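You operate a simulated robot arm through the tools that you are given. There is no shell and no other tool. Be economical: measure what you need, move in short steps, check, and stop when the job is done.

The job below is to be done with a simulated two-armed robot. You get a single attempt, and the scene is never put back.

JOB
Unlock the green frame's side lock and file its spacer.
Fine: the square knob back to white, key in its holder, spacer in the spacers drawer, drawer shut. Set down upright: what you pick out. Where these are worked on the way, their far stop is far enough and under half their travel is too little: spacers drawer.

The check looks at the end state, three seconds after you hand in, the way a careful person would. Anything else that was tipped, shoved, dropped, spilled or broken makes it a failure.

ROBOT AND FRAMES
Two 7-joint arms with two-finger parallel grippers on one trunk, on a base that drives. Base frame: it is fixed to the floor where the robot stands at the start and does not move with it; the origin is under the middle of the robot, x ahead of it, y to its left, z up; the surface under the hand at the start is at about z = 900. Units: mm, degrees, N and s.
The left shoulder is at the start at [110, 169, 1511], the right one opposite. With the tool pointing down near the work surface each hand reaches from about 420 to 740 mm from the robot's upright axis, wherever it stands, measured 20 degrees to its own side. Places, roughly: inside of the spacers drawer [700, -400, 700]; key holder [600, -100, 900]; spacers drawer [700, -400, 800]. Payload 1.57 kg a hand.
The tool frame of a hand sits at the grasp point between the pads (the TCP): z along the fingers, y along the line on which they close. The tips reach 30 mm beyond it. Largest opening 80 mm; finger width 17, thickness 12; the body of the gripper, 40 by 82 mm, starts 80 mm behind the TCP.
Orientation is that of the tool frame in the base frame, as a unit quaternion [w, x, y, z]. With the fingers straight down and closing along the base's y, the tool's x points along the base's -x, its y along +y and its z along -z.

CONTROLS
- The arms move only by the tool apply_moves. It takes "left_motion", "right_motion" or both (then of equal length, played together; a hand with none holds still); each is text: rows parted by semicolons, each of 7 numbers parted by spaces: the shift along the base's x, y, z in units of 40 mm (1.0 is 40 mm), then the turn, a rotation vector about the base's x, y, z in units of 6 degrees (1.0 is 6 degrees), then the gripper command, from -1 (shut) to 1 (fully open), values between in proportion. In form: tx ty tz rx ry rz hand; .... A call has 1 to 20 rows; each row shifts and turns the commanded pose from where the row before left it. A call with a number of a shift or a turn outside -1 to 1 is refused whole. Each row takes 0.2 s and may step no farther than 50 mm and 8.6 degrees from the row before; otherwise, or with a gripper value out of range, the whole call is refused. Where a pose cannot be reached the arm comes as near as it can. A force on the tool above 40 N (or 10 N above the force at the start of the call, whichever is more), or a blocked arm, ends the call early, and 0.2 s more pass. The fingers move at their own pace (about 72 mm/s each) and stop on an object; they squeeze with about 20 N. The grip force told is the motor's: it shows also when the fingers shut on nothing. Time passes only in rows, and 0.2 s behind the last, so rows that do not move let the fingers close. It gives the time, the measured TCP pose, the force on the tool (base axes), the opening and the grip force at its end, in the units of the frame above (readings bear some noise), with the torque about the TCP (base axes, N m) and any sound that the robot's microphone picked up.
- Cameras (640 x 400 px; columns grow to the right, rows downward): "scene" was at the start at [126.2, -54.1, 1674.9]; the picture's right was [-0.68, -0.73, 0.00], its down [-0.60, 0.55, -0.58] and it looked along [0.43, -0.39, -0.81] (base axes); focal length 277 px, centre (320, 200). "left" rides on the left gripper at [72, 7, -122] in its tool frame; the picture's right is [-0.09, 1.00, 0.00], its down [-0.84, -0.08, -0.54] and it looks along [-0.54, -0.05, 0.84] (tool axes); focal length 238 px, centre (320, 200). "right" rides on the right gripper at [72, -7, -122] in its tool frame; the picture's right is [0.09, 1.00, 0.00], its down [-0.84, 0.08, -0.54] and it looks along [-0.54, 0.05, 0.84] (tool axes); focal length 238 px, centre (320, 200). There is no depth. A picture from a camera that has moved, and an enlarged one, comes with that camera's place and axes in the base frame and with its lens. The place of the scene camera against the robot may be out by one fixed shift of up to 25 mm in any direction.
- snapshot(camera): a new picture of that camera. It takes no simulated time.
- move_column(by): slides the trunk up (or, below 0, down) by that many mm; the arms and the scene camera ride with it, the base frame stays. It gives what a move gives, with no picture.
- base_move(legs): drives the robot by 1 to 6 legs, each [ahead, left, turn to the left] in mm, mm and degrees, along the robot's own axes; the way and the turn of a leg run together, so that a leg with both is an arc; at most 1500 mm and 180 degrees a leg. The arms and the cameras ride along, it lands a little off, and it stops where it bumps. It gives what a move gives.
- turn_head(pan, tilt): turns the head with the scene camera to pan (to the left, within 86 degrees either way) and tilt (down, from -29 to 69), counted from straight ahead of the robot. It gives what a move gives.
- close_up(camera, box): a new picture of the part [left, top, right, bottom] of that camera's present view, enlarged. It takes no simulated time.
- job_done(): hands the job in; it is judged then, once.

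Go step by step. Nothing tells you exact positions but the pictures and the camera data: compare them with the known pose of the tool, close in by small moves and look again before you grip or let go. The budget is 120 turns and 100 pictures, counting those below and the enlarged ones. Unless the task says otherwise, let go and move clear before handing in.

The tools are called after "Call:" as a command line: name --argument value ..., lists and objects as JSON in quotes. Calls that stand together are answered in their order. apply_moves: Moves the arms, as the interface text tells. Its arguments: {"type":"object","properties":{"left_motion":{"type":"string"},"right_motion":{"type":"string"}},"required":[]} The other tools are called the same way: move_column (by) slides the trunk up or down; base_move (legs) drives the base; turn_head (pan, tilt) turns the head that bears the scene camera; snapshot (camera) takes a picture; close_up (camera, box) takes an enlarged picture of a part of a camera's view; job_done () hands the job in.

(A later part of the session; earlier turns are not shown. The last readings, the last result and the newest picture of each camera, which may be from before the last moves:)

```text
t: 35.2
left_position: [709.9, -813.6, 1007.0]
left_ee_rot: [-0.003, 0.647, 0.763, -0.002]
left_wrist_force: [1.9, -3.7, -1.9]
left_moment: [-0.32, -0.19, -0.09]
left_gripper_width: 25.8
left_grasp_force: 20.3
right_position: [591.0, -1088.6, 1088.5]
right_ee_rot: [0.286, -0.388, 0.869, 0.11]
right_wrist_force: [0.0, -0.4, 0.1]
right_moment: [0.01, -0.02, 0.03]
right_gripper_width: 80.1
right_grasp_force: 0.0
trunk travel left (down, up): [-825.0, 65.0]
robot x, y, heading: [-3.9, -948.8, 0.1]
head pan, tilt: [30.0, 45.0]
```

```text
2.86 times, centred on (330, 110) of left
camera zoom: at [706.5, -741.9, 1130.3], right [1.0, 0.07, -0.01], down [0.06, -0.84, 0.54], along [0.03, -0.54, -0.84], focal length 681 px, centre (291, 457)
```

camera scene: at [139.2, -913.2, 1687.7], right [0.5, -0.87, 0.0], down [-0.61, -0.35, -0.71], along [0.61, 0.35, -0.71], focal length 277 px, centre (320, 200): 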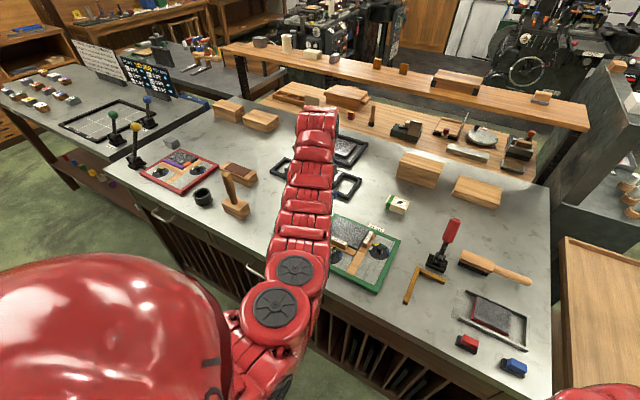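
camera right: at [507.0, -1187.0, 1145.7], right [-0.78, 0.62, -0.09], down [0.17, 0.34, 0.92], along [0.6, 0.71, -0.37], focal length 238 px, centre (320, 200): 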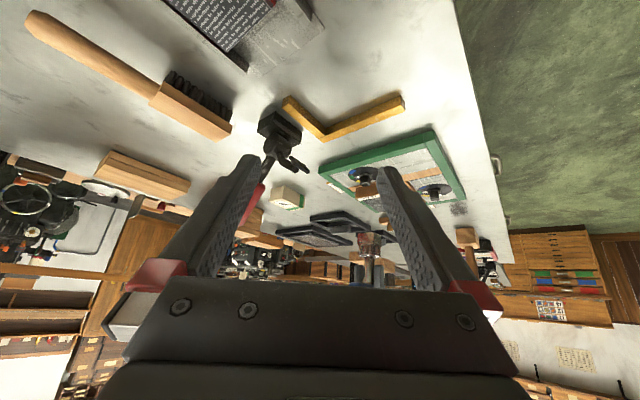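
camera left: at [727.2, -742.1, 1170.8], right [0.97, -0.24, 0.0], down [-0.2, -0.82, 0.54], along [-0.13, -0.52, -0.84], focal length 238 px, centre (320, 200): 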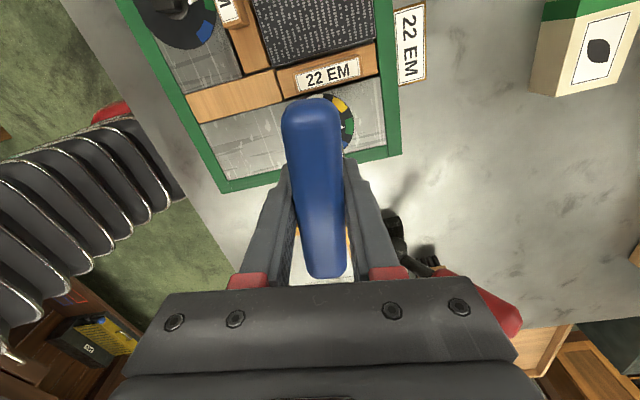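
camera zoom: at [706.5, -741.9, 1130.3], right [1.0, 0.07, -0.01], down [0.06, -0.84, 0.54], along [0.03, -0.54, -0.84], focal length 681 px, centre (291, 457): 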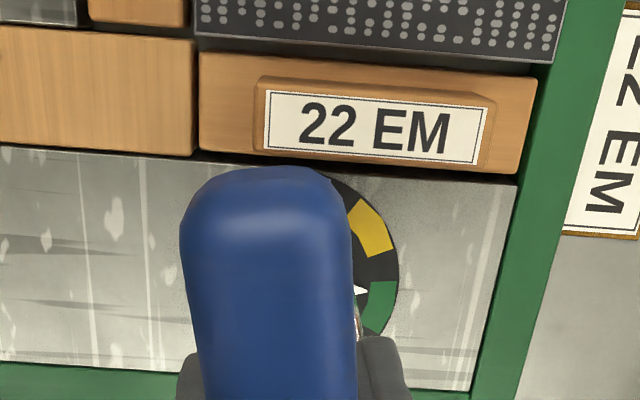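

The pointer has left the green's centre and the turning is light. I keep turning toward white.

Call:
apply_moves --left_motion "0 -0.02 0 0 0 1 -1; 0 0 0 0 0 1 -1; 0 0 0 0 0 1 -1; 0 0 0 0 0 1 -1; 0 0 0 0 0 1 -1; 0 0 0 0 0 1 -1; 0 0 0 0 0 1 -1; 0 0 0 0 0 1 -1; 0 0 0 0 0 1 -1; 0 0 0 0 0 1 -1; 0 0 0 0 0 1 -1; 0 0 0 0 0 1 -1; 0 0 0 0 0 0 -1; 0 0 0 0 0 0 -1"

Call:
snapshot --camera "left"

Call:
close_up --camera "right" --box '[310, 130, 430, 270]'

```text
t: 38.2
left_position: [711.2, -812.2, 1008.1]
left_ee_rot: [-0.001, 0.075, 0.997, -0.002]
left_wrist_force: [1.9, 3.9, -2.4]
left_moment: [0.25, -0.2, -0.03]
left_gripper_width: 25.6
left_grasp_force: 19.9
right_position: [590.6, -1087.8, 1088.5]
right_ee_rot: [0.285, -0.388, 0.87, 0.11]
right_wrist_force: [-0.2, 0.3, -0.1]
right_moment: [0.0, 0.0, -0.02]
right_gripper_width: 80.0
right_grasp_force: 0.1
trunk travel left (down, up): [-825.0, 65.0]
robot x, y, heading: [-7.7, -951.5, -0.2]
head pan, tilt: [30.0, 45.0]
```

```text
64 pictures are left
camera left: at [641.6, -794.8, 1130.7], right [0.24, 0.97, -0.01], down [0.82, -0.2, 0.54], along [0.52, -0.13, -0.84], focal length 238 px, centre (320, 200)
```

left: 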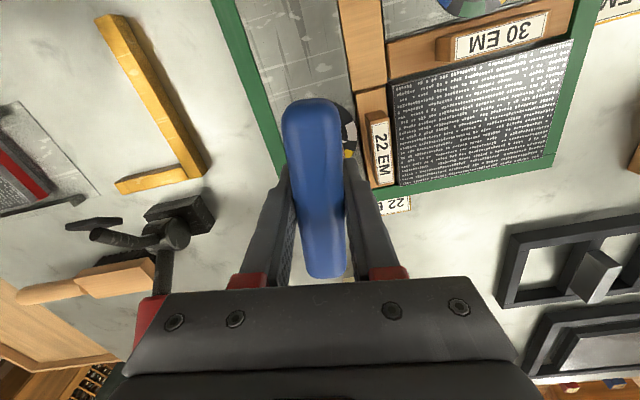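

```text
2.86 times, centred on (370, 200) of right
camera zoom: at [507.4, -1187.2, 1145.3], right [-0.78, 0.62, -0.08], down [0.17, 0.34, 0.92], along [0.6, 0.71, -0.37], focal length 681 px, centre (177, 200)
```

zoom: 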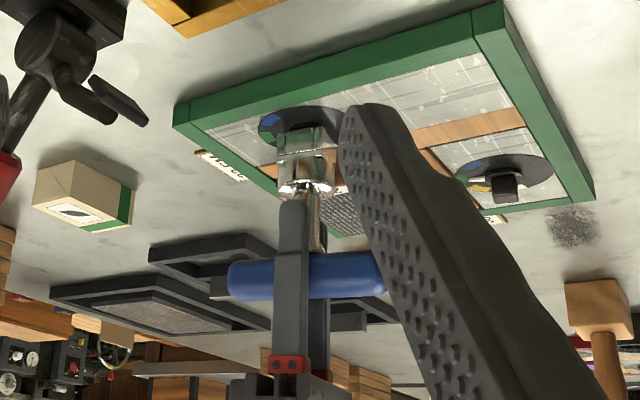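

Call:
apply_moves --left_motion "0 0 0 0 0 1 -1; 0 0 0 0 0 0.7 -1; 0 0 0 0 0 0 -1"

Call:
close_up --camera "left" --box '[260, 60, 420, 200]'

```text
t: 39.0
left_position: [710.9, -811.7, 1008.7]
left_ee_rot: [-0.001, -0.014, 1.0, -0.003]
left_wrist_force: [1.6, 5.4, -3.0]
left_moment: [0.45, -0.09, -0.03]
left_gripper_width: 25.7
left_grasp_force: 19.8
right_position: [590.6, -1088.0, 1088.0]
right_ee_rot: [0.286, -0.388, 0.869, 0.11]
right_wrist_force: [0.3, 0.5, 0.1]
right_moment: [0.0, -0.02, 0.01]
right_gripper_width: 80.0
right_grasp_force: 0.0
trunk travel left (down, up): [-825.0, 65.0]
robot x, y, heading: [-6.0, -949.9, 0.2]
head pan, tilt: [30.0, 45.0]
```

```text
2.86 times, centred on (340, 130) of left
camera zoom: at [639.6, -807.5, 1130.8], right [0.06, 1.0, -0.01], down [0.84, -0.05, 0.54], along [0.54, -0.04, -0.84], focal length 681 px, centre (263, 400)
```

zoom: 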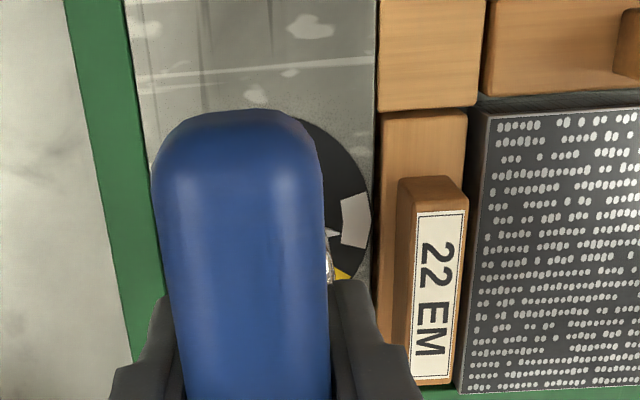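

The pointer tip is just inside white's edge, about 8-9° short of its centre. I turn a bit more.

Call:
apply_moves --left_motion "0 0 0 0 0 0.75 -1; 0 0 0 0 0 0.75 -1; 0 0 0 0 0 0 -1"

Call:
close_up --camera "left" --box '[260, 60, 420, 200]'

```text
t: 39.8
left_position: [711.1, -812.7, 1008.6]
left_ee_rot: [0.001, -0.092, 0.996, -0.002]
left_wrist_force: [3.7, 7.3, 0.9]
left_moment: [0.4, -0.23, -0.46]
left_gripper_width: 26.1
left_grasp_force: 19.8
right_position: [590.3, -1087.1, 1088.0]
right_ee_rot: [0.285, -0.388, 0.87, 0.109]
right_wrist_force: [0.8, -0.1, -0.7]
right_moment: [0.0, 0.01, -0.01]
right_gripper_width: 80.1
right_grasp_force: 0.0
trunk travel left (down, up): [-825.0, 65.0]
robot x, y, heading: [-5.2, -950.4, 0.1]
head pan, tilt: [30.0, 45.0]
```

```text
2.86 times, centred on (340, 130) of left
camera zoom: at [639.3, -819.0, 1130.7], right [-0.09, 1.0, -0.01], down [0.84, 0.08, 0.54], along [0.54, 0.05, -0.84], focal length 681 px, centre (263, 400)
```

zoom: 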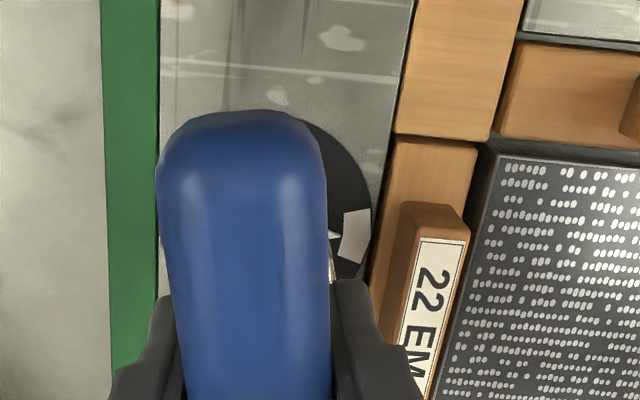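

A torque of -0.46 N m shows the stop, with the pointer centred on white. I relax slightly and lift the key off.

Call:
apply_moves --left_motion "0.03 0.05 0 0 0 -0.2 -1; 0 0 0.2 0 0 0 -1; 0 0 0.3 0 0 0 -1; 0 0 0.5 0 0 0 -1; 0 0 0.8 0 0 0 -1; 0 0 0.8 0 0 0 -1; 0 0 0.4 0 0 0 -1; 0 0 0 0 0 0 -1"

Call:
close_up --camera "left" --box '[260, 60, 420, 200]'

Call:
close_up --camera "right" --box '[310, 150, 430, 290]'

```text
t: 41.6
left_position: [713.0, -810.1, 1127.8]
left_ee_rot: [0.0, -0.082, 0.997, -0.003]
left_wrist_force: [-0.3, 0.7, -1.4]
left_moment: [0.01, -0.02, -0.01]
left_gripper_width: 25.9
left_grasp_force: 20.1
right_position: [590.8, -1088.3, 1088.2]
right_ee_rot: [0.286, -0.388, 0.869, 0.11]
right_wrist_force: [-0.3, 0.4, 0.0]
right_moment: [-0.02, -0.01, -0.03]
right_gripper_width: 80.3
right_grasp_force: 0.2
trunk travel left (down, up): [-825.0, 65.0]
robot x, y, heading: [-6.7, -946.6, 0.1]
head pan, tilt: [30.0, 45.0]
```

```text
2.86 times, centred on (340, 130) of left
camera zoom: at [640.6, -815.5, 1250.4], right [-0.07, 1.0, -0.01], down [0.84, 0.06, 0.54], along [0.54, 0.03, -0.84], focal length 681 px, centre (263, 400)
```

zoom: 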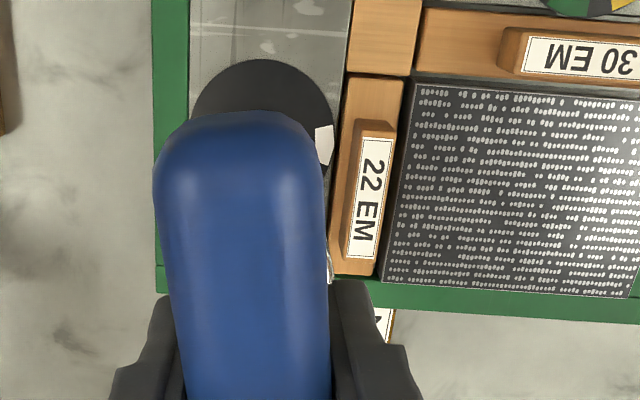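

```text
2.86 times, centred on (370, 220) of right
camera zoom: at [507.0, -1187.6, 1145.3], right [-0.78, 0.62, -0.08], down [0.17, 0.34, 0.92], along [0.6, 0.71, -0.37], focal length 681 px, centre (177, 143)
```

zoom: 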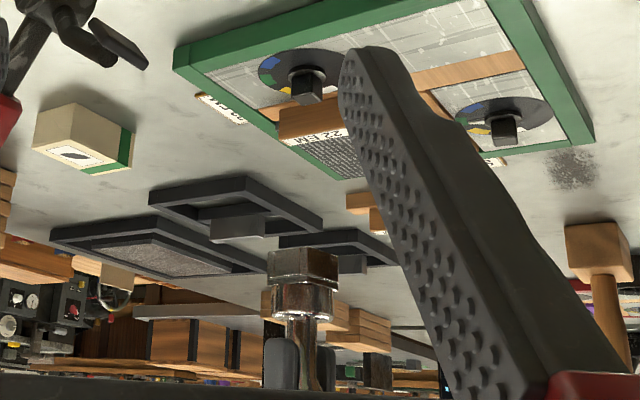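

Lock turned to white and the key is free. Now I take it back: rotate the hand to its pick orientation, then drive back to the holder.

Call:
apply_moves --left_motion "-0.06 0.03 0 0 0 -0.977 -1; -0.06 0.03 0 0 0 -0.977 -1; -0.06 0.03 0 0 0 -0.977 -1; -0.06 0.03 0 0 0 -0.977 -1; -0.06 0.03 0 0 0 -0.977 -1; -0.06 0.03 0 0 0 -0.977 -1; -0.06 0.03 0 0 0 -0.977 -1; -0.06 0.03 0 0 0 -0.977 -1; -0.06 0.03 0 0 0 -0.977 -1; -0.06 0.03 0 0 0 -0.977 -1; -0.06 0.03 0 0 0 -0.977 -1; -0.06 0.03 0 0 0 -0.977 -1; -0.06 0.03 0 0 0 -0.977 -1; -0.06 0.03 0 0 0 -0.977 -1; -0.06 0.03 0 0 0 -0.977 -1; -0.06 0.03 0 0 0 -0.977 -1; -0.06 0.03 0 0 0 -0.977 -1; 0 0 0 0 0 0 -1"

Call:
base_move --legs '[[-240, 0, 0], [0, 685, 0], [170, 0, 0]]'

Call:
snapshot --camera "left"

Call:
snapshot --camera "right"

```text
t: 45.4
left_position: [671.5, -790.9, 1128.4]
left_ee_rot: [-0.001, 0.71, 0.704, -0.002]
left_wrist_force: [0.6, 0.2, -1.8]
left_moment: [0.02, -0.01, 0.03]
left_gripper_width: 25.7
left_grasp_force: 19.5
right_position: [590.2, -1088.2, 1087.4]
right_ee_rot: [0.286, -0.389, 0.869, 0.109]
right_wrist_force: [-0.1, 0.1, 0.2]
right_moment: [-0.04, 0.02, 0.02]
right_gripper_width: 79.8
right_grasp_force: 0.0
trunk travel left (down, up): [-825.0, 65.0]
robot x, y, heading: [-2.2, -948.9, 0.1]
head pan, tilt: [30.0, 45.0]
```

```text
t: 51.5
left_position: [599.2, -115.8, 1129.7]
left_ee_rot: [-0.001, 0.709, 0.705, -0.001]
left_wrist_force: [-0.8, 0.1, -1.4]
left_moment: [0.01, 0.01, -0.01]
left_gripper_width: 25.7
left_grasp_force: 19.8
right_position: [516.8, -413.3, 1088.6]
right_ee_rot: [0.286, -0.388, 0.869, 0.109]
right_wrist_force: [-0.3, -0.8, -0.6]
right_moment: [0.02, -0.03, 0.02]
right_gripper_width: 80.0
right_grasp_force: 0.0
trunk travel left (down, up): [-825.0, 65.0]
robot x, y, heading: [-77.0, -276.8, -0.1]
head pan, tilt: [30.0, 45.0]
```

```text
58 pictures are left
camera left: at [605.8, -44.4, 1252.2], right [1.0, -0.1, 0.0], down [-0.08, -0.84, 0.54], along [-0.06, -0.54, -0.84], focal length 238 px, centre (320, 200)
```

left: 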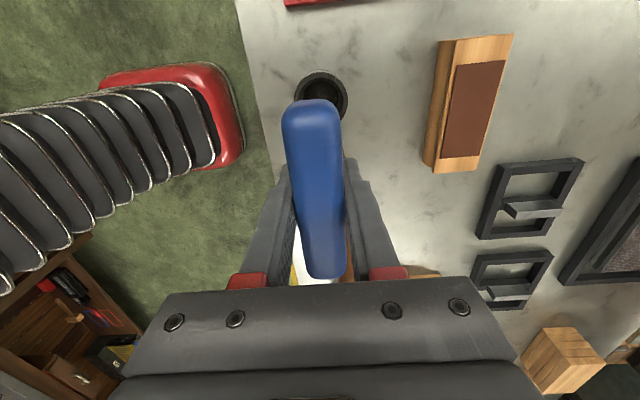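

```text
57 pictures are left
camera right: at [433.7, -512.4, 1146.2], right [-0.78, 0.62, -0.09], down [0.17, 0.34, 0.93], along [0.6, 0.71, -0.37], focal length 238 px, centre (320, 200)
```

right: 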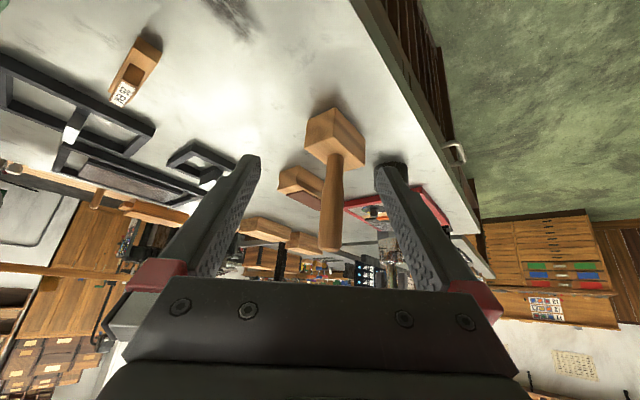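

Call:
close_up --camera "left" --box '[270, 50, 370, 150]'

Call:
apply_moves --right_motion "-0.6 0.5 0 0 0 0 1; -0.6 0.5 0 0 0 0 1; -0.6 0.5 0 0 0 0 1; 0 0 0 0 0 0 1"

Call:
close_up --camera "right" --box '[240, 110, 440, 290]'

```text
4.00 times, centred on (320, 100) of left
camera zoom: at [605.8, -44.4, 1252.2], right [1.0, -0.1, 0.0], down [-0.08, -0.84, 0.54], along [-0.06, -0.54, -0.84], focal length 953 px, centre (320, 600)
```

zoom: 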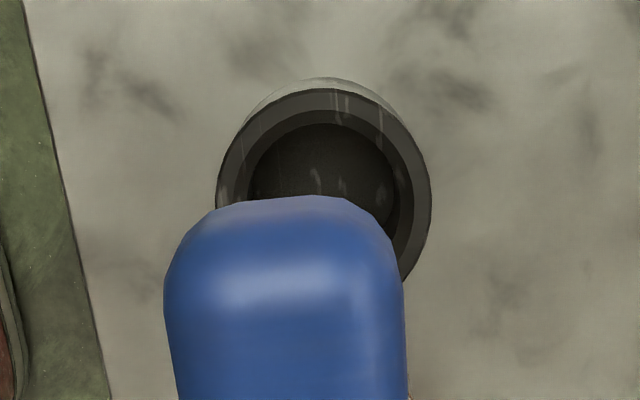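

```text
t: 52.5
left_position: [599.5, -116.5, 1127.8]
left_ee_rot: [-0.003, 0.709, 0.705, -0.001]
left_wrist_force: [-0.3, -0.6, -2.4]
left_moment: [0.0, -0.02, -0.01]
left_gripper_width: 25.7
left_grasp_force: 19.8
right_position: [448.1, -352.4, 1089.4]
right_ee_rot: [0.286, -0.388, 0.87, 0.11]
right_wrist_force: [-0.5, 0.5, -0.4]
right_moment: [-0.01, 0.02, 0.01]
right_gripper_width: 80.2
right_grasp_force: 0.1
trunk travel left (down, up): [-825.0, 65.0]
robot x, y, heading: [-77.5, -274.1, -0.0]
head pan, tilt: [30.0, 45.0]
```

```text
2.22 times, centred on (340, 200) of right
camera zoom: at [363.9, -451.9, 1146.5], right [-0.78, 0.62, -0.08], down [0.17, 0.34, 0.93], along [0.6, 0.71, -0.37], focal length 530 px, centre (276, 200)
```

zoom: 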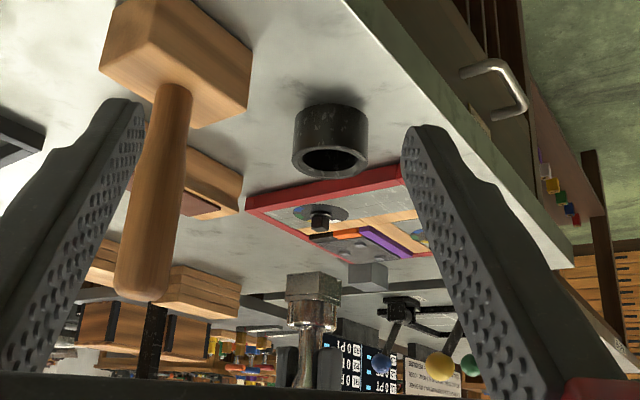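

I see the cup clearly: rim centre ≈ (599.5,-102.5), rim z≈935. I align and go to just above it.

Call:
apply_moves --left_motion "-0.02 0.35 -0.3 0 0 0 -1; 0 0 -0.6 0 0 0 -1; 0 0 -0.6 0 0 0 -1; 0 0 -0.6 0 0 0 -1; 0 0 0 0 0 0 -1; 0 0 0 0 0 0 -1"

Call:
close_up --camera "right" --box '[240, 110, 440, 290]'

Call:
close_up --camera "left" --box '[270, 50, 370, 150]'

```text
t: 53.9
left_position: [598.9, -102.0, 1042.6]
left_ee_rot: [-0.001, 0.71, 0.704, -0.002]
left_wrist_force: [0.2, 0.5, -2.3]
left_moment: [-0.05, 0.02, 0.01]
left_gripper_width: 26.0
left_grasp_force: 20.2
right_position: [447.5, -351.3, 1089.3]
right_ee_rot: [0.286, -0.387, 0.87, 0.109]
right_wrist_force: [0.9, 0.3, 0.0]
right_moment: [0.03, 0.01, -0.01]
right_gripper_width: 80.0
right_grasp_force: 0.1
trunk travel left (down, up): [-825.0, 65.0]
robot x, y, heading: [-76.0, -276.1, 0.0]
head pan, tilt: [30.0, 45.0]
```

```text
2.22 times, centred on (340, 200) of right
camera zoom: at [364.5, -451.6, 1146.3], right [-0.78, 0.62, -0.08], down [0.17, 0.34, 0.92], along [0.6, 0.71, -0.37], focal length 530 px, centre (276, 200)
```

zoom: 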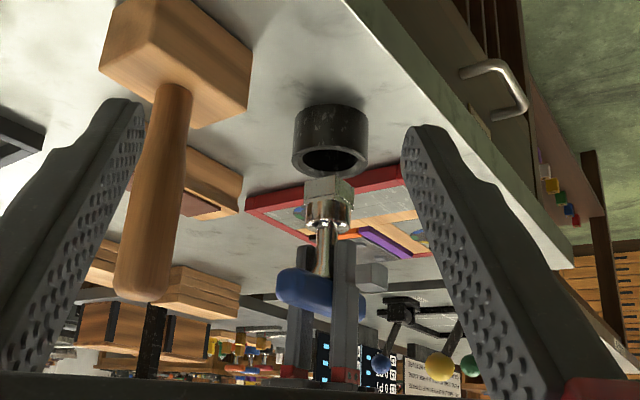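

```text
4.00 times, centred on (320, 100) of left
camera zoom: at [607.0, -29.8, 1165.5], right [1.0, -0.1, 0.0], down [-0.08, -0.84, 0.54], along [-0.06, -0.54, -0.84], focal length 953 px, centre (320, 600)
```

zoom: 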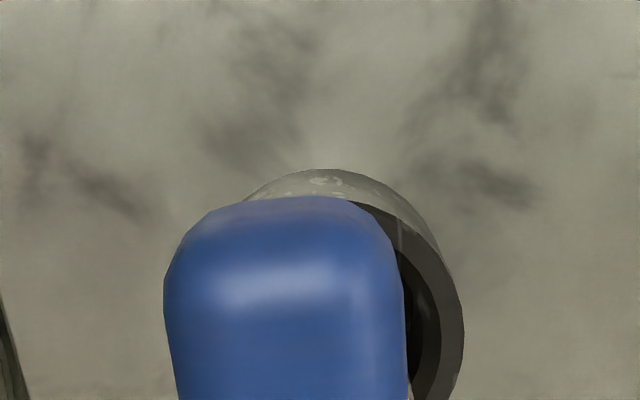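

Aligned. I lower it into the cup.

Call:
apply_moves --left_motion "0.02 0 -0.3 0 0 0 -1; 0 0 -0.3 0 0 0 -1; 0 0 -0.3 0 0 0 -1; 0 0 -0.2 0 0 0 -1; 0 0 -0.15 0 0 0 -1; 0 0 0 0 0 0 -1"

Call:
close_up --camera "right" --box '[240, 110, 440, 290]'

```text
t: 55.3
left_position: [599.2, -102.7, 995.9]
left_ee_rot: [-0.002, 0.709, 0.705, -0.002]
left_wrist_force: [0.3, -0.7, -2.6]
left_moment: [-0.02, 0.01, 0.02]
left_gripper_width: 26.0
left_grasp_force: 20.6
right_position: [447.8, -352.2, 1087.7]
right_ee_rot: [0.286, -0.387, 0.869, 0.11]
right_wrist_force: [0.2, -0.2, -0.3]
right_moment: [-0.03, 0.0, 0.01]
right_gripper_width: 80.0
right_grasp_force: 0.0
trunk travel left (down, up): [-825.0, 65.0]
robot x, y, heading: [-75.8, -276.4, 0.2]
head pan, tilt: [30.0, 45.0]
```

```text
2.22 times, centred on (340, 200) of right
camera zoom: at [364.4, -451.9, 1146.3], right [-0.78, 0.62, -0.08], down [0.17, 0.34, 0.92], along [0.6, 0.71, -0.37], focal length 530 px, centre (276, 200)
```

zoom: 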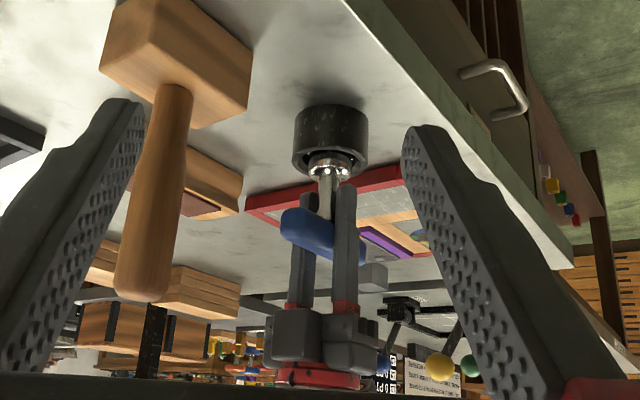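

Call:
apply_moves --left_motion "0 0 -0.1 0 0 0 -1; 0 0 -0.06 0 0 0 -1; 0 0 -0.03 0 0 0 -1; 0 0 0 0 0 0 -1"

```text
t: 56.3
left_position: [598.7, -102.0, 989.4]
left_ee_rot: [-0.001, 0.708, 0.706, 0.001]
left_wrist_force: [-0.7, 2.6, 10.9]
left_moment: [0.42, -0.18, 0.03]
left_gripper_width: 25.6
left_grasp_force: 20.5
right_position: [447.4, -352.5, 1089.8]
right_ee_rot: [0.286, -0.389, 0.869, 0.109]
right_wrist_force: [0.1, -0.6, 0.3]
right_moment: [-0.01, 0.0, -0.01]
right_gripper_width: 79.9
right_grasp_force: 0.0
trunk travel left (down, up): [-825.0, 65.0]
robot x, y, heading: [-75.6, -275.9, 0.1]
head pan, tilt: [30.0, 45.0]
```

The key rests on the cup's floor (10.9 N). I open and rise straight up.

Call:
apply_moves --left_motion "0 0 0.02 0 0 0 -1; 0 0 0 0 0 0 -0.2; 0 0 0 0 0 0 0.3; 0 0 0 0 0 0 1; 0 0 0 0 0 0 1; 0 0 0.4 0 0 0 1; 0 0 0.8 0 0 0 1; 0 0 0.8 0 0 0 1; 0 0 0.8 0 0 0 1; 0 0 0.3 0 0 0 1; 0 0 0 0 0 0 1"

Call:
snapshot --camera "right"

Call:
snapshot --camera "left"

```text
t: 58.7
left_position: [599.2, -102.9, 1111.2]
left_ee_rot: [-0.003, 0.709, 0.705, -0.002]
left_wrist_force: [0.8, -0.6, 0.8]
left_moment: [-0.03, 0.02, 0.03]
left_gripper_width: 80.2
left_grasp_force: 0.0
right_position: [447.6, -352.3, 1088.3]
right_ee_rot: [0.286, -0.387, 0.87, 0.109]
right_wrist_force: [-0.2, -0.1, -0.2]
right_moment: [-0.02, -0.04, 0.02]
right_gripper_width: 80.1
right_grasp_force: 0.0
trunk travel left (down, up): [-825.0, 65.0]
robot x, y, heading: [-76.4, -277.8, 0.3]
head pan, tilt: [30.0, 45.0]
```

```text
51 pictures are left
camera right: at [364.1, -452.5, 1146.3], right [-0.78, 0.62, -0.08], down [0.17, 0.34, 0.93], along [0.6, 0.71, -0.37], focal length 238 px, centre (320, 200)
```

right: 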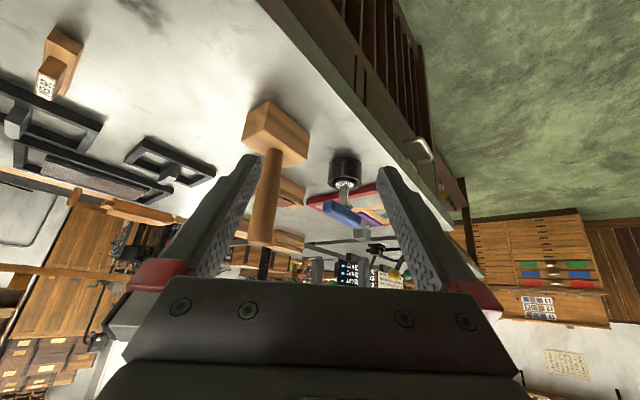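

```text
50 pictures are left
camera left: at [607.8, -31.6, 1235.0], right [1.0, -0.1, -0.01], down [-0.08, -0.84, 0.54], along [-0.06, -0.54, -0.84], focal length 238 px, centre (320, 200)
```

left: 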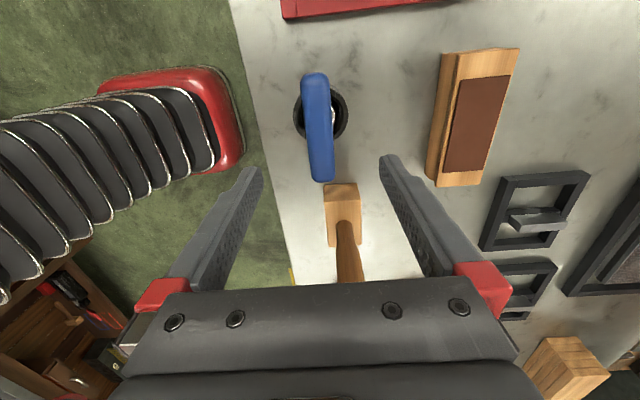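

The key is home. Next the spacer: I straighten the right hand, then drive so the right arm reaches the 22 EM spacer.

Call:
apply_moves --right_motion "0 0 0 -0.7 0.7 0 1; 0 0 0 -0.7 0.7 0 1; 0 0 0 -0.7 0.7 0 1; 0 0 0 -0.7 0.7 0 1; 0 0 0 -0.7 0.7 0 1; 0 0 0 -0.7 0.7 0 1; 0 -0.5 0 0 0 -1 1; 0 -0.5 0 0 0 -1 1; 0 -0.5 0 0 0 -1 1; 0 -0.5 0 0 0 -1 1; 0 -0.5 0 0 0 -1 1; 0 -0.5 0 0 0 -1 1; 0 -0.5 0 0 0 -1 1; 0 -0.5 0 0 0 -1 1; 0 0 0 0 0 0 1"

Call:
base_move --legs '[[-150, 0, 0], [0, -310, 0], [240, 0, 0]]'

Call:
snapshot --camera "right"

```text
t: 61.9
left_position: [600.0, -102.8, 1111.2]
left_ee_rot: [-0.002, 0.709, 0.705, -0.002]
left_wrist_force: [0.3, -0.2, -0.5]
left_moment: [-0.02, 0.01, -0.01]
left_gripper_width: 79.9
left_grasp_force: 0.2
right_position: [443.6, -513.1, 1077.2]
right_ee_rot: [0.085, -0.001, 0.996, -0.003]
right_wrist_force: [0.2, 0.3, 0.3]
right_moment: [-0.02, 0.0, -0.01]
right_gripper_width: 80.2
right_grasp_force: 0.1
right hand out of reach, approached as far as the arm can: row 5, 6, 14
trunk travel left (down, up): [-825.0, 65.0]
robot x, y, heading: [-73.8, -276.9, 0.0]
head pan, tilt: [30.0, 45.0]
```

```text
t: 66.4
left_position: [686.6, -414.9, 1114.6]
left_ee_rot: [-0.002, 0.708, 0.706, -0.002]
left_wrist_force: [-0.5, 0.9, 0.4]
left_moment: [0.05, -0.06, 0.0]
left_gripper_width: 80.2
left_grasp_force: 0.2
right_position: [530.0, -826.1, 1077.5]
right_ee_rot: [0.084, -0.002, 0.996, -0.002]
right_wrist_force: [-0.1, -0.3, -0.5]
right_moment: [0.0, 0.03, 0.0]
right_gripper_width: 79.9
right_grasp_force: 0.0
trunk travel left (down, up): [-825.0, 65.0]
robot x, y, heading: [9.5, -583.7, 0.4]
head pan, tilt: [30.0, 45.0]
```

```text
49 pictures are left
camera right: at [440.1, -833.3, 1186.2], right [-0.1, 1.0, -0.02], down [0.73, 0.08, 0.67], along [0.67, 0.05, -0.74], focal length 238 px, centre (320, 200)
```

right: 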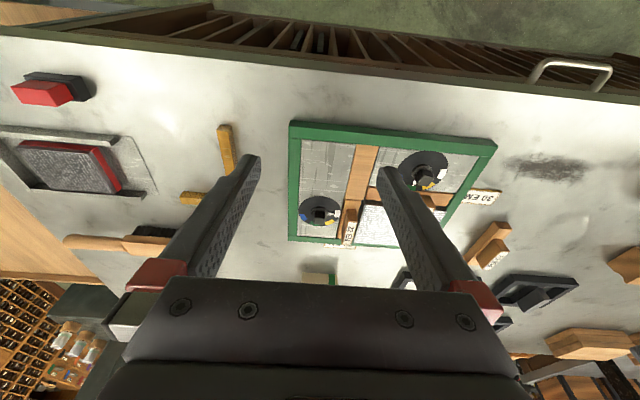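

Call:
apply_moves --right_motion "0.8 0.27 -0.15 0 0.8 0 1; 0.8 0.27 -0.15 0 0.8 0 1; 0.8 0.27 -0.15 0 0 0 1; 0.8 0.27 -0.15 0 0 0 1; 0.8 0.27 -0.15 0 0 0 1; 0.8 0.25 -0.15 0 0 0 1; 0 0 0 0 0 0 1"

Call:
snapshot --camera "right"

```text
t: 68.0
left_position: [685.3, -414.8, 1112.1]
left_ee_rot: [-0.001, 0.708, 0.706, -0.002]
left_wrist_force: [0.1, -0.3, -0.2]
left_moment: [-0.02, -0.02, -0.02]
left_gripper_width: 80.1
left_grasp_force: 0.0
right_position: [715.8, -744.0, 994.0]
right_ee_rot: [0.0, -0.003, 1.0, -0.002]
right_wrist_force: [0.0, 0.2, 0.6]
right_moment: [-0.01, -0.04, -0.01]
right_gripper_width: 79.9
right_grasp_force: 0.1
right hand out of reach, approached as far as the arm can: row 1, 2
trunk travel left (down, up): [-825.0, 65.0]
robot x, y, heading: [10.2, -589.5, 0.4]
head pan, tilt: [30.0, 45.0]
```

```text
48 pictures are left
camera right: at [643.6, -751.3, 1116.7], right [-0.1, 1.0, -0.01], down [0.84, 0.09, 0.54], along [0.54, 0.05, -0.84], focal length 238 px, centre (320, 200)
```

right: 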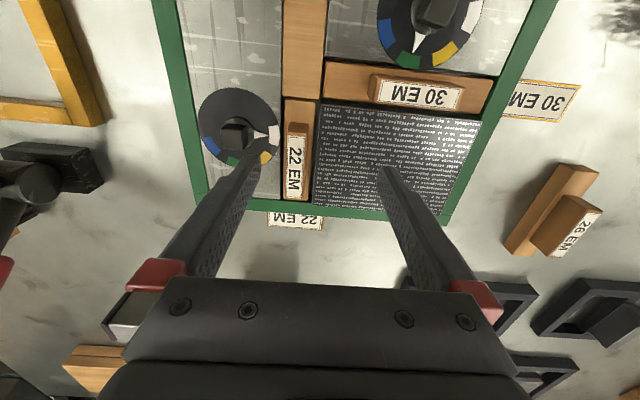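

Call:
close_up --camera "right" --box '[190, 80, 340, 220]'

```text
2.86 times, centred on (265, 150) of right
camera zoom: at [643.6, -751.3, 1116.7], right [-0.1, 1.0, -0.01], down [0.84, 0.09, 0.54], along [0.54, 0.05, -0.84], focal length 681 px, centre (477, 343)
```

zoom: 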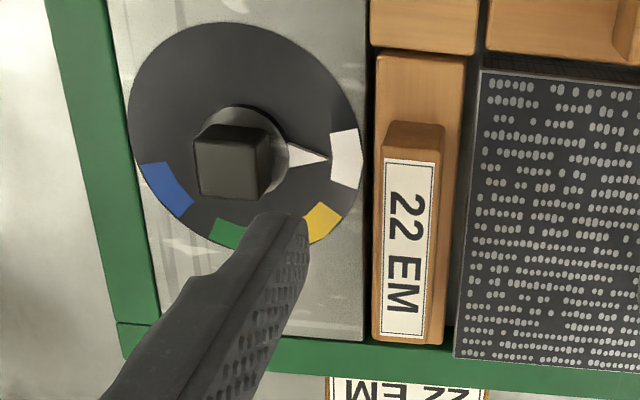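

The pointer is centred on white. The spacer's label block is at x 702–759, y -771…-755, top z≈941. I move over it with a partial opening.

Call:
apply_moves --right_motion "0.22 -0.24 0 0 0 0 0.1; 0.21 -0.24 0 0 0 0 0.1; 0 0 -0.3 0 0 0 0.1; 0 0 -0.3 0 0 0 0.1; 0 0 0 0 0 0 0.1"

Call:
snapshot --camera "right"

```text
t: 69.2
left_position: [686.7, -415.2, 1111.7]
left_ee_rot: [-0.001, 0.708, 0.706, -0.002]
left_wrist_force: [-0.4, 0.2, -0.2]
left_moment: [0.0, 0.01, 0.0]
left_gripper_width: 80.2
left_grasp_force: 0.1
right_position: [719.9, -762.3, 974.5]
right_ee_rot: [0.001, -0.003, 1.0, -0.002]
right_wrist_force: [0.3, -0.6, 0.2]
right_moment: [-0.03, 0.03, -0.01]
right_gripper_width: 44.1
right_grasp_force: 0.2
right hand out of reach, approached as far as the arm can: row 2, 4
trunk travel left (down, up): [-825.0, 65.0]
robot x, y, heading: [9.6, -590.2, 0.3]
head pan, tilt: [30.0, 45.0]
```

```text
46 pictures are left
camera right: at [648.7, -769.5, 1096.3], right [-0.1, 1.0, 0.0], down [0.84, 0.08, 0.54], along [0.54, 0.05, -0.84], focal length 238 px, centre (320, 200)
```

right: 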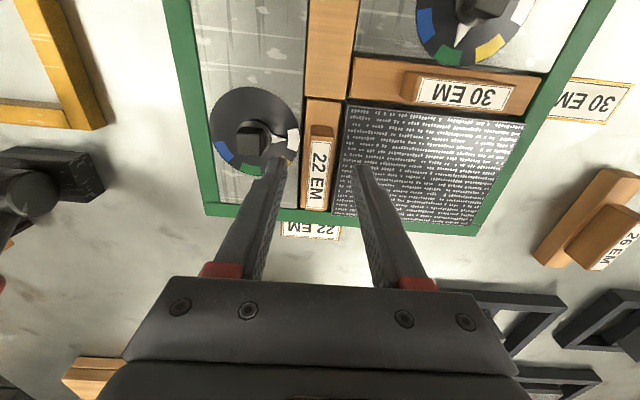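

The arm is at full stretch in x; lowering the trunk 80 mm gives more horizontal reach. I raise the hand first.

Call:
apply_moves --right_motion "-0.3 0 0.8 0 0 0 0.1; -0.4 0 0.8 0 0 0 0.1; -0.3 0 0.7 0 0 0 0.1; 0 0 0 0 0 0 0.1"

Call:
move_column --by -80

Call:
apply_moves --right_motion "0.5 0 0 0 0 0 0.1; 0.5 0 0 0 0 0 0.1; 0.28 0 0 0 0 0 0.1; 0 0 0 0 0 0 0.1"

```text
t: 70.2
left_position: [686.1, -415.1, 1111.4]
left_ee_rot: [-0.002, 0.708, 0.706, -0.002]
left_wrist_force: [0.5, -0.5, -0.2]
left_moment: [0.0, 0.0, 0.0]
left_gripper_width: 80.1
left_grasp_force: 0.0
right_position: [682.9, -761.4, 1065.8]
right_ee_rot: [0.001, -0.003, 1.0, -0.002]
right_wrist_force: [0.1, 1.0, 0.2]
right_moment: [0.02, 0.03, -0.02]
right_gripper_width: 44.1
right_grasp_force: 0.1
trunk travel left (down, up): [-825.0, 65.0]
robot x, y, heading: [10.9, -592.4, 0.2]
head pan, tilt: [30.0, 45.0]
```

```text
t: 71.4
left_position: [687.3, -415.6, 1032.9]
left_ee_rot: [-0.002, 0.708, 0.707, -0.001]
left_wrist_force: [1.0, 1.0, -0.8]
left_moment: [-0.01, 0.01, -0.02]
left_gripper_width: 80.0
left_grasp_force: 0.1
right_position: [682.4, -762.4, 985.9]
right_ee_rot: [0.001, -0.002, 1.0, -0.002]
right_wrist_force: [-0.5, -0.7, 0.0]
right_moment: [-0.03, 0.01, 0.01]
right_gripper_width: 44.1
right_grasp_force: 0.0
trunk travel left (down, up): [-745.0, 145.0]
robot x, y, heading: [9.4, -592.8, 0.2]
head pan, tilt: [30.0, 45.0]
```

```text
t: 72.4
left_position: [686.8, -414.1, 1032.4]
left_ee_rot: [-0.002, 0.708, 0.707, -0.002]
left_wrist_force: [0.0, 0.4, -0.6]
left_moment: [-0.02, 0.01, 0.05]
left_gripper_width: 79.8
left_grasp_force: 0.1
right_position: [734.1, -762.9, 985.4]
right_ee_rot: [-0.001, -0.002, 1.0, -0.002]
right_wrist_force: [-0.1, -0.6, 0.4]
right_moment: [0.0, -0.02, -0.01]
right_gripper_width: 43.9
right_grasp_force: 0.1
trunk travel left (down, up): [-745.0, 145.0]
robot x, y, heading: [9.5, -591.7, 0.0]
head pan, tilt: [30.0, 45.0]
```

Reached (734,-763,985). I go down to 957 and look before gripping.

Call:
apply_moves --right_motion "0 0 -0.3 0 0 0 0.1; 0 0 -0.25 0 0 0 0.1; 0 0 -0.15 0 0 0 0.1; 0 0 0 0 0 0 0.1"

Call:
close_up --camera "right" --box '[230, 60, 410, 240]'

```text
t: 73.4
left_position: [686.8, -414.7, 1032.4]
left_ee_rot: [-0.001, 0.707, 0.707, -0.002]
left_wrist_force: [0.6, -0.2, -0.7]
left_moment: [-0.01, 0.02, 0.01]
left_gripper_width: 80.0
left_grasp_force: 0.0
right_position: [733.4, -762.9, 956.9]
right_ee_rot: [0.001, -0.002, 1.0, -0.003]
right_wrist_force: [0.2, -0.1, -0.1]
right_moment: [0.01, -0.01, 0.0]
right_gripper_width: 43.8
right_grasp_force: 0.1
trunk travel left (down, up): [-745.0, 145.0]
robot x, y, heading: [11.0, -588.9, 0.4]
head pan, tilt: [30.0, 45.0]
```

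```text
2.22 times, centred on (320, 150) of right
camera zoom: at [661.3, -769.6, 1078.9], right [-0.1, 1.0, 0.0], down [0.84, 0.08, 0.54], along [0.54, 0.05, -0.84], focal length 530 px, centre (320, 311)
```

zoom: 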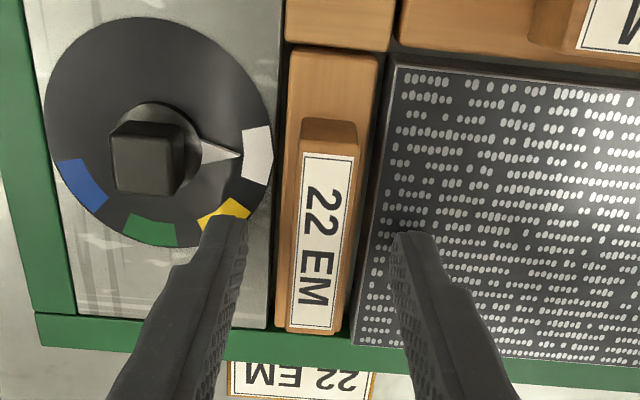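

Call:
apply_moves --right_motion "0 0.04 -0.05 0 0 0 0.1; 0 0 0 0 0 0 -1; 0 0 0 0 0 0 -1; 0 0 0 0 0 0 -1; 0 0 0 0 0 0 -1"

Call:
close_up --camera "right" --box '[230, 60, 410, 240]'

```text
t: 74.6
left_position: [687.7, -415.5, 1032.8]
left_ee_rot: [-0.001, 0.708, 0.706, -0.002]
left_wrist_force: [0.0, -1.3, -0.2]
left_moment: [0.02, -0.04, 0.01]
left_gripper_width: 80.0
left_grasp_force: 0.1
right_position: [732.3, -760.2, 956.1]
right_ee_rot: [0.001, -0.003, 1.0, -0.002]
right_wrist_force: [0.1, 0.8, 0.4]
right_moment: [0.05, 0.02, 0.01]
right_gripper_width: 14.7
right_grasp_force: 20.5
trunk travel left (down, up): [-745.0, 145.0]
robot x, y, heading: [12.6, -589.0, 0.1]
head pan, tilt: [30.0, 45.0]
```

```text
2.22 times, centred on (320, 150) of right
camera zoom: at [661.3, -768.2, 1076.9], right [-0.1, 1.0, 0.0], down [0.84, 0.08, 0.54], along [0.54, 0.05, -0.84], focal length 530 px, centre (320, 311)
```

zoom: 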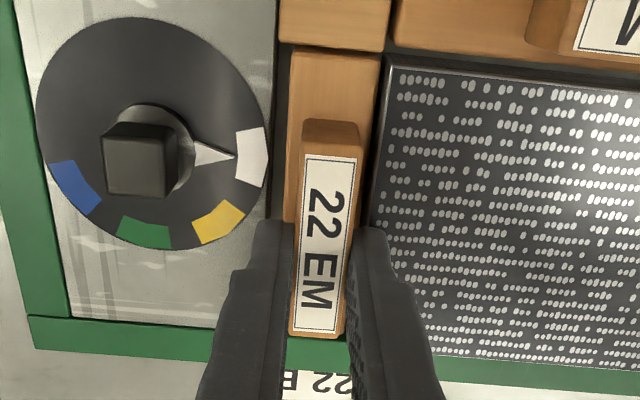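

Gripped at 14.7 mm. I lift slowly.

Call:
apply_moves --right_motion "0 0 0.15 0 0 0 -1; 0 0 0.2 0 0 0 -1; 0 0 0.3 0 0 0 -1; 0 0 0.4 0 0 0 -1; 0 0 0.5 0 0 0 -1; 0 0 0.5 0 0 0 -1; 0 0 0 0 0 0 -1"

Call:
snapshot --camera "right"

```text
t: 76.2
left_position: [686.7, -414.4, 1033.7]
left_ee_rot: [-0.002, 0.707, 0.707, -0.002]
left_wrist_force: [0.3, 0.6, -0.1]
left_moment: [-0.02, 0.02, 0.02]
left_gripper_width: 80.0
left_grasp_force: 0.0
right_position: [732.5, -760.2, 1036.9]
right_ee_rot: [0.001, -0.003, 1.0, -0.002]
right_wrist_force: [-0.4, 0.4, -0.4]
right_moment: [-0.01, -0.03, 0.0]
right_gripper_width: 15.3
right_grasp_force: 19.6
trunk travel left (down, up): [-745.0, 145.0]
robot x, y, heading: [10.1, -587.7, 0.3]
head pan, tilt: [30.0, 45.0]
```

```text
43 pictures are left
camera right: at [661.2, -768.0, 1159.1], right [-0.1, 1.0, 0.0], down [0.84, 0.08, 0.54], along [0.54, 0.05, -0.84], focal length 238 px, centre (320, 200)
```

right: 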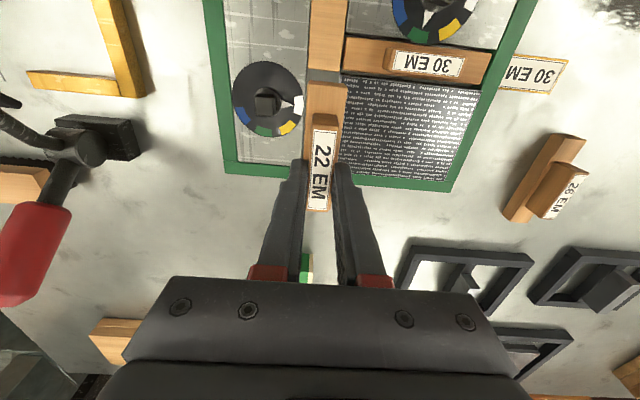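

The spacer is out and held. I back off with both hands and look at the drawer front.

Call:
base_move --legs '[[-260, 0, 0]]'

Call:
turn_head --pan 12 --tilt 50

Call:
snapshot --camera "scene"

Call:
snapshot --camera "left"

```text
t: 78.0
left_position: [425.9, -416.1, 1032.2]
left_ee_rot: [-0.002, 0.707, 0.708, -0.001]
left_wrist_force: [0.4, -0.1, -0.6]
left_moment: [0.01, -0.02, 0.01]
left_gripper_width: 80.1
left_grasp_force: 0.1
right_position: [472.5, -761.0, 1036.7]
right_ee_rot: [0.0, -0.004, 1.0, -0.002]
right_wrist_force: [0.2, -0.6, -0.1]
right_moment: [0.01, 0.01, -0.01]
right_gripper_width: 15.1
right_grasp_force: 20.4
trunk travel left (down, up): [-745.0, 145.0]
robot x, y, heading: [-250.1, -588.6, 0.4]
head pan, tilt: [30.0, 45.0]
```

```text
t: 78.8
left_position: [424.7, -415.9, 1032.9]
left_ee_rot: [-0.003, 0.707, 0.707, -0.002]
left_wrist_force: [-0.2, 0.4, 0.5]
left_moment: [0.06, -0.02, 0.0]
left_gripper_width: 79.9
left_grasp_force: 0.1
right_position: [472.1, -761.3, 1037.9]
right_ee_rot: [0.0, -0.004, 1.0, -0.002]
right_wrist_force: [0.2, 1.4, -1.6]
right_moment: [0.03, -0.01, 0.04]
right_gripper_width: 15.1
right_grasp_force: 20.1
trunk travel left (down, up): [-745.0, 145.0]
robot x, y, heading: [-248.0, -590.9, 0.5]
head pan, tilt: [12.0, 50.0]
```

```text
42 pictures are left
camera scene: at [-102.9, -578.4, 1600.9], right [0.21, -0.98, 0.0], down [-0.75, -0.16, -0.64], along [0.63, 0.14, -0.77], focal length 277 px, centre (320, 200)
```

scene: 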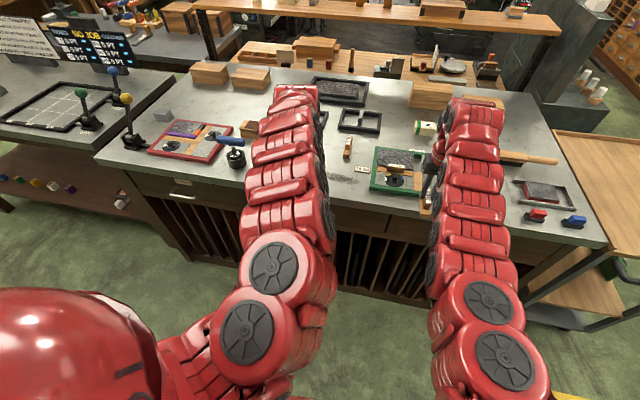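

```text
41 pictures are left
camera left: at [431.9, -343.8, 1154.8], right [1.0, -0.09, -0.01], down [-0.07, -0.84, 0.54], along [-0.05, -0.54, -0.84], focal length 238 px, centre (320, 200)
```

left: 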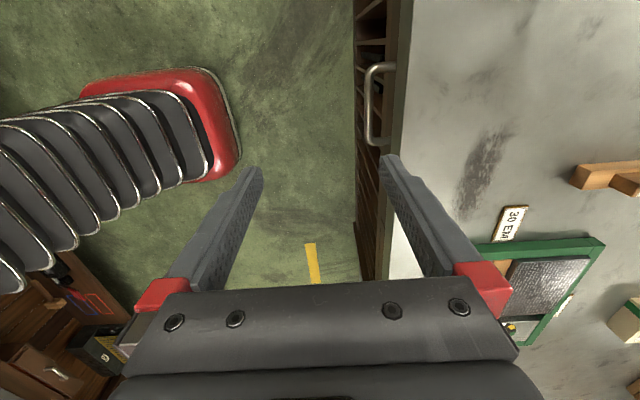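

Handle bar seen near x≈500, y≈-426. I tilt the left hand forward about 48° with its fingers closing across the horizontal bar, and lower it in front of the drawer.

Call:
apply_moves --left_motion "-0.2 -0.04 -0.4 0 -1 0 1; -0.2 -0.04 -0.5 0 -1 0 1; -0.2 -0.04 -0.5 0 -1 0 1; 0 -0.04 -0.5 0 -1 0 1; 0 -0.04 -0.5 0 -1 0 1; 0 -0.04 -0.5 0 -1 0 1; 0 0 -0.5 0 -1 0 1; 0 0 -0.5 0 -1 0 1; 0 0 0 0 0 0 1"

Call:
snapshot --camera "left"

Call:
snapshot --camera "scene"

```text
t: 80.5
left_position: [473.2, -418.7, 893.4]
left_ee_rot: [0.265, 0.654, 0.657, 0.265]
left_wrist_force: [-41.1, -4.3, 44.1]
left_moment: [0.02, -2.41, -0.45]
left_gripper_width: 79.8
left_grasp_force: 0.1
left hand out of reach, approached as far as the arm can: row 2, 3, 4, 5, 6, 7
right_position: [460.8, -762.4, 1044.5]
right_ee_rot: [0.005, -0.005, 1.0, -0.002]
right_wrist_force: [0.0, 0.6, 0.2]
right_moment: [-0.03, -0.01, 0.0]
right_gripper_width: 15.1
right_grasp_force: 20.4
trunk travel left (down, up): [-745.0, 145.0]
robot x, y, heading: [-254.0, -591.9, 0.5]
head pan, tilt: [12.0, 50.0]
stopped in row 8 (left hand): the force on the tool passed its limit at 53 N (the readings are from after the stop); the commanded pose is now the measured one
```

```text
40 pictures are left
camera left: at [392.5, -347.2, 986.3], right [0.72, -0.09, 0.69], down [-0.43, -0.84, 0.34], along [0.55, -0.54, -0.64], focal length 238 px, centre (320, 200)
```

left: 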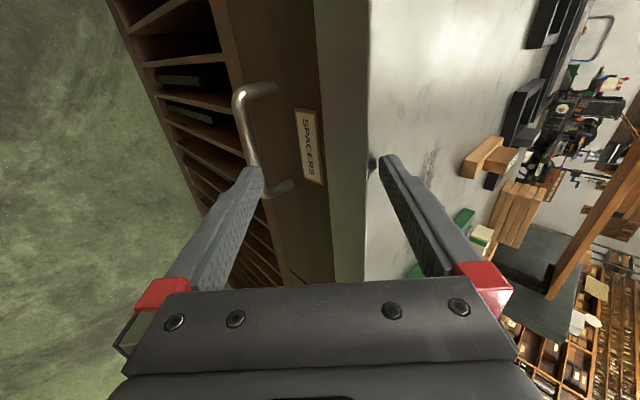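

```text
39 pictures are left
camera scene: at [-119.3, -579.6, 1603.0], right [0.21, -0.98, 0.0], down [-0.74, -0.16, -0.65], along [0.64, 0.14, -0.76], focal length 277 px, centre (320, 200)
```

scene: 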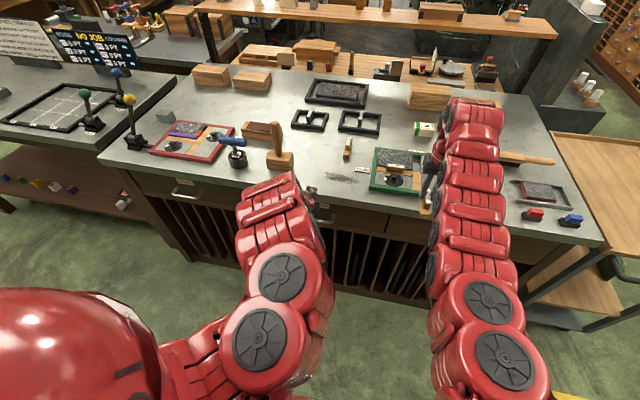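

The upper finger met the bench edge because the arm couldn't fold in as asked. I back the base off right away, then lower clear of the edge.

Call:
base_move --legs '[[-110, 0, 0]]'

Call:
apply_moves --left_motion "0 0 -0.6 0 0 0 1; 0 0 -0.6 0 0 0 1; 0 0 -0.6 0 0 0 1; 0 0 0 0 0 0 1"

Call:
snapshot --camera "left"

```text
t: 81.4
left_position: [467.3, -418.8, 896.3]
left_ee_rot: [0.274, 0.651, 0.654, 0.271]
left_wrist_force: [0.5, 1.1, -0.5]
left_moment: [-0.03, 0.04, 0.01]
left_gripper_width: 80.2
left_grasp_force: 0.2
right_position: [444.0, -762.6, 1036.4]
right_ee_rot: [-0.001, -0.002, 1.0, -0.002]
right_wrist_force: [-0.1, 0.3, -0.6]
right_moment: [0.01, -0.03, -0.01]
right_gripper_width: 15.3
right_grasp_force: 19.7
trunk travel left (down, up): [-745.0, 145.0]
robot x, y, heading: [-278.7, -592.9, 0.6]
head pan, tilt: [12.0, 50.0]
stopped in leg 1: the force on the tool passed its limit at 81 N (the readings are from after the stop); the commanded pose is now the measured one
```

```text
t: 81.8
left_position: [464.8, -419.7, 889.9]
left_ee_rot: [0.29, 0.644, 0.649, 0.284]
left_wrist_force: [-43.5, -2.1, 45.7]
left_moment: [0.43, -2.67, 0.36]
left_gripper_width: 79.9
left_grasp_force: 0.1
right_position: [433.7, -760.3, 1045.1]
right_ee_rot: [0.004, -0.005, 1.0, -0.001]
right_wrist_force: [0.5, 0.1, -0.7]
right_moment: [0.0, 0.03, -0.01]
right_gripper_width: 15.0
right_grasp_force: 20.2
trunk travel left (down, up): [-745.0, 145.0]
robot x, y, heading: [-281.1, -593.4, 0.5]
head pan, tilt: [12.0, 50.0]
stopped in row 2 (left hand): the force on the tool passed its limit at 52 N (the readings are from after the stop); the commanded pose is now the measured one
```

```text
38 pictures are left
camera left: at [379.3, -346.1, 976.8], right [0.67, -0.08, 0.74], down [-0.45, -0.84, 0.31], along [0.59, -0.54, -0.6], focal length 238 px, centre (320, 200)
```

left: 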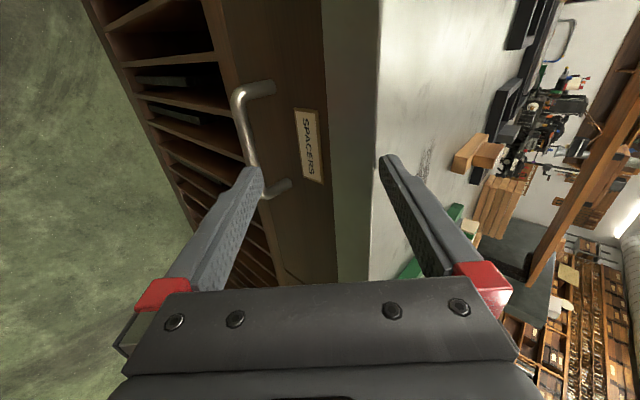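

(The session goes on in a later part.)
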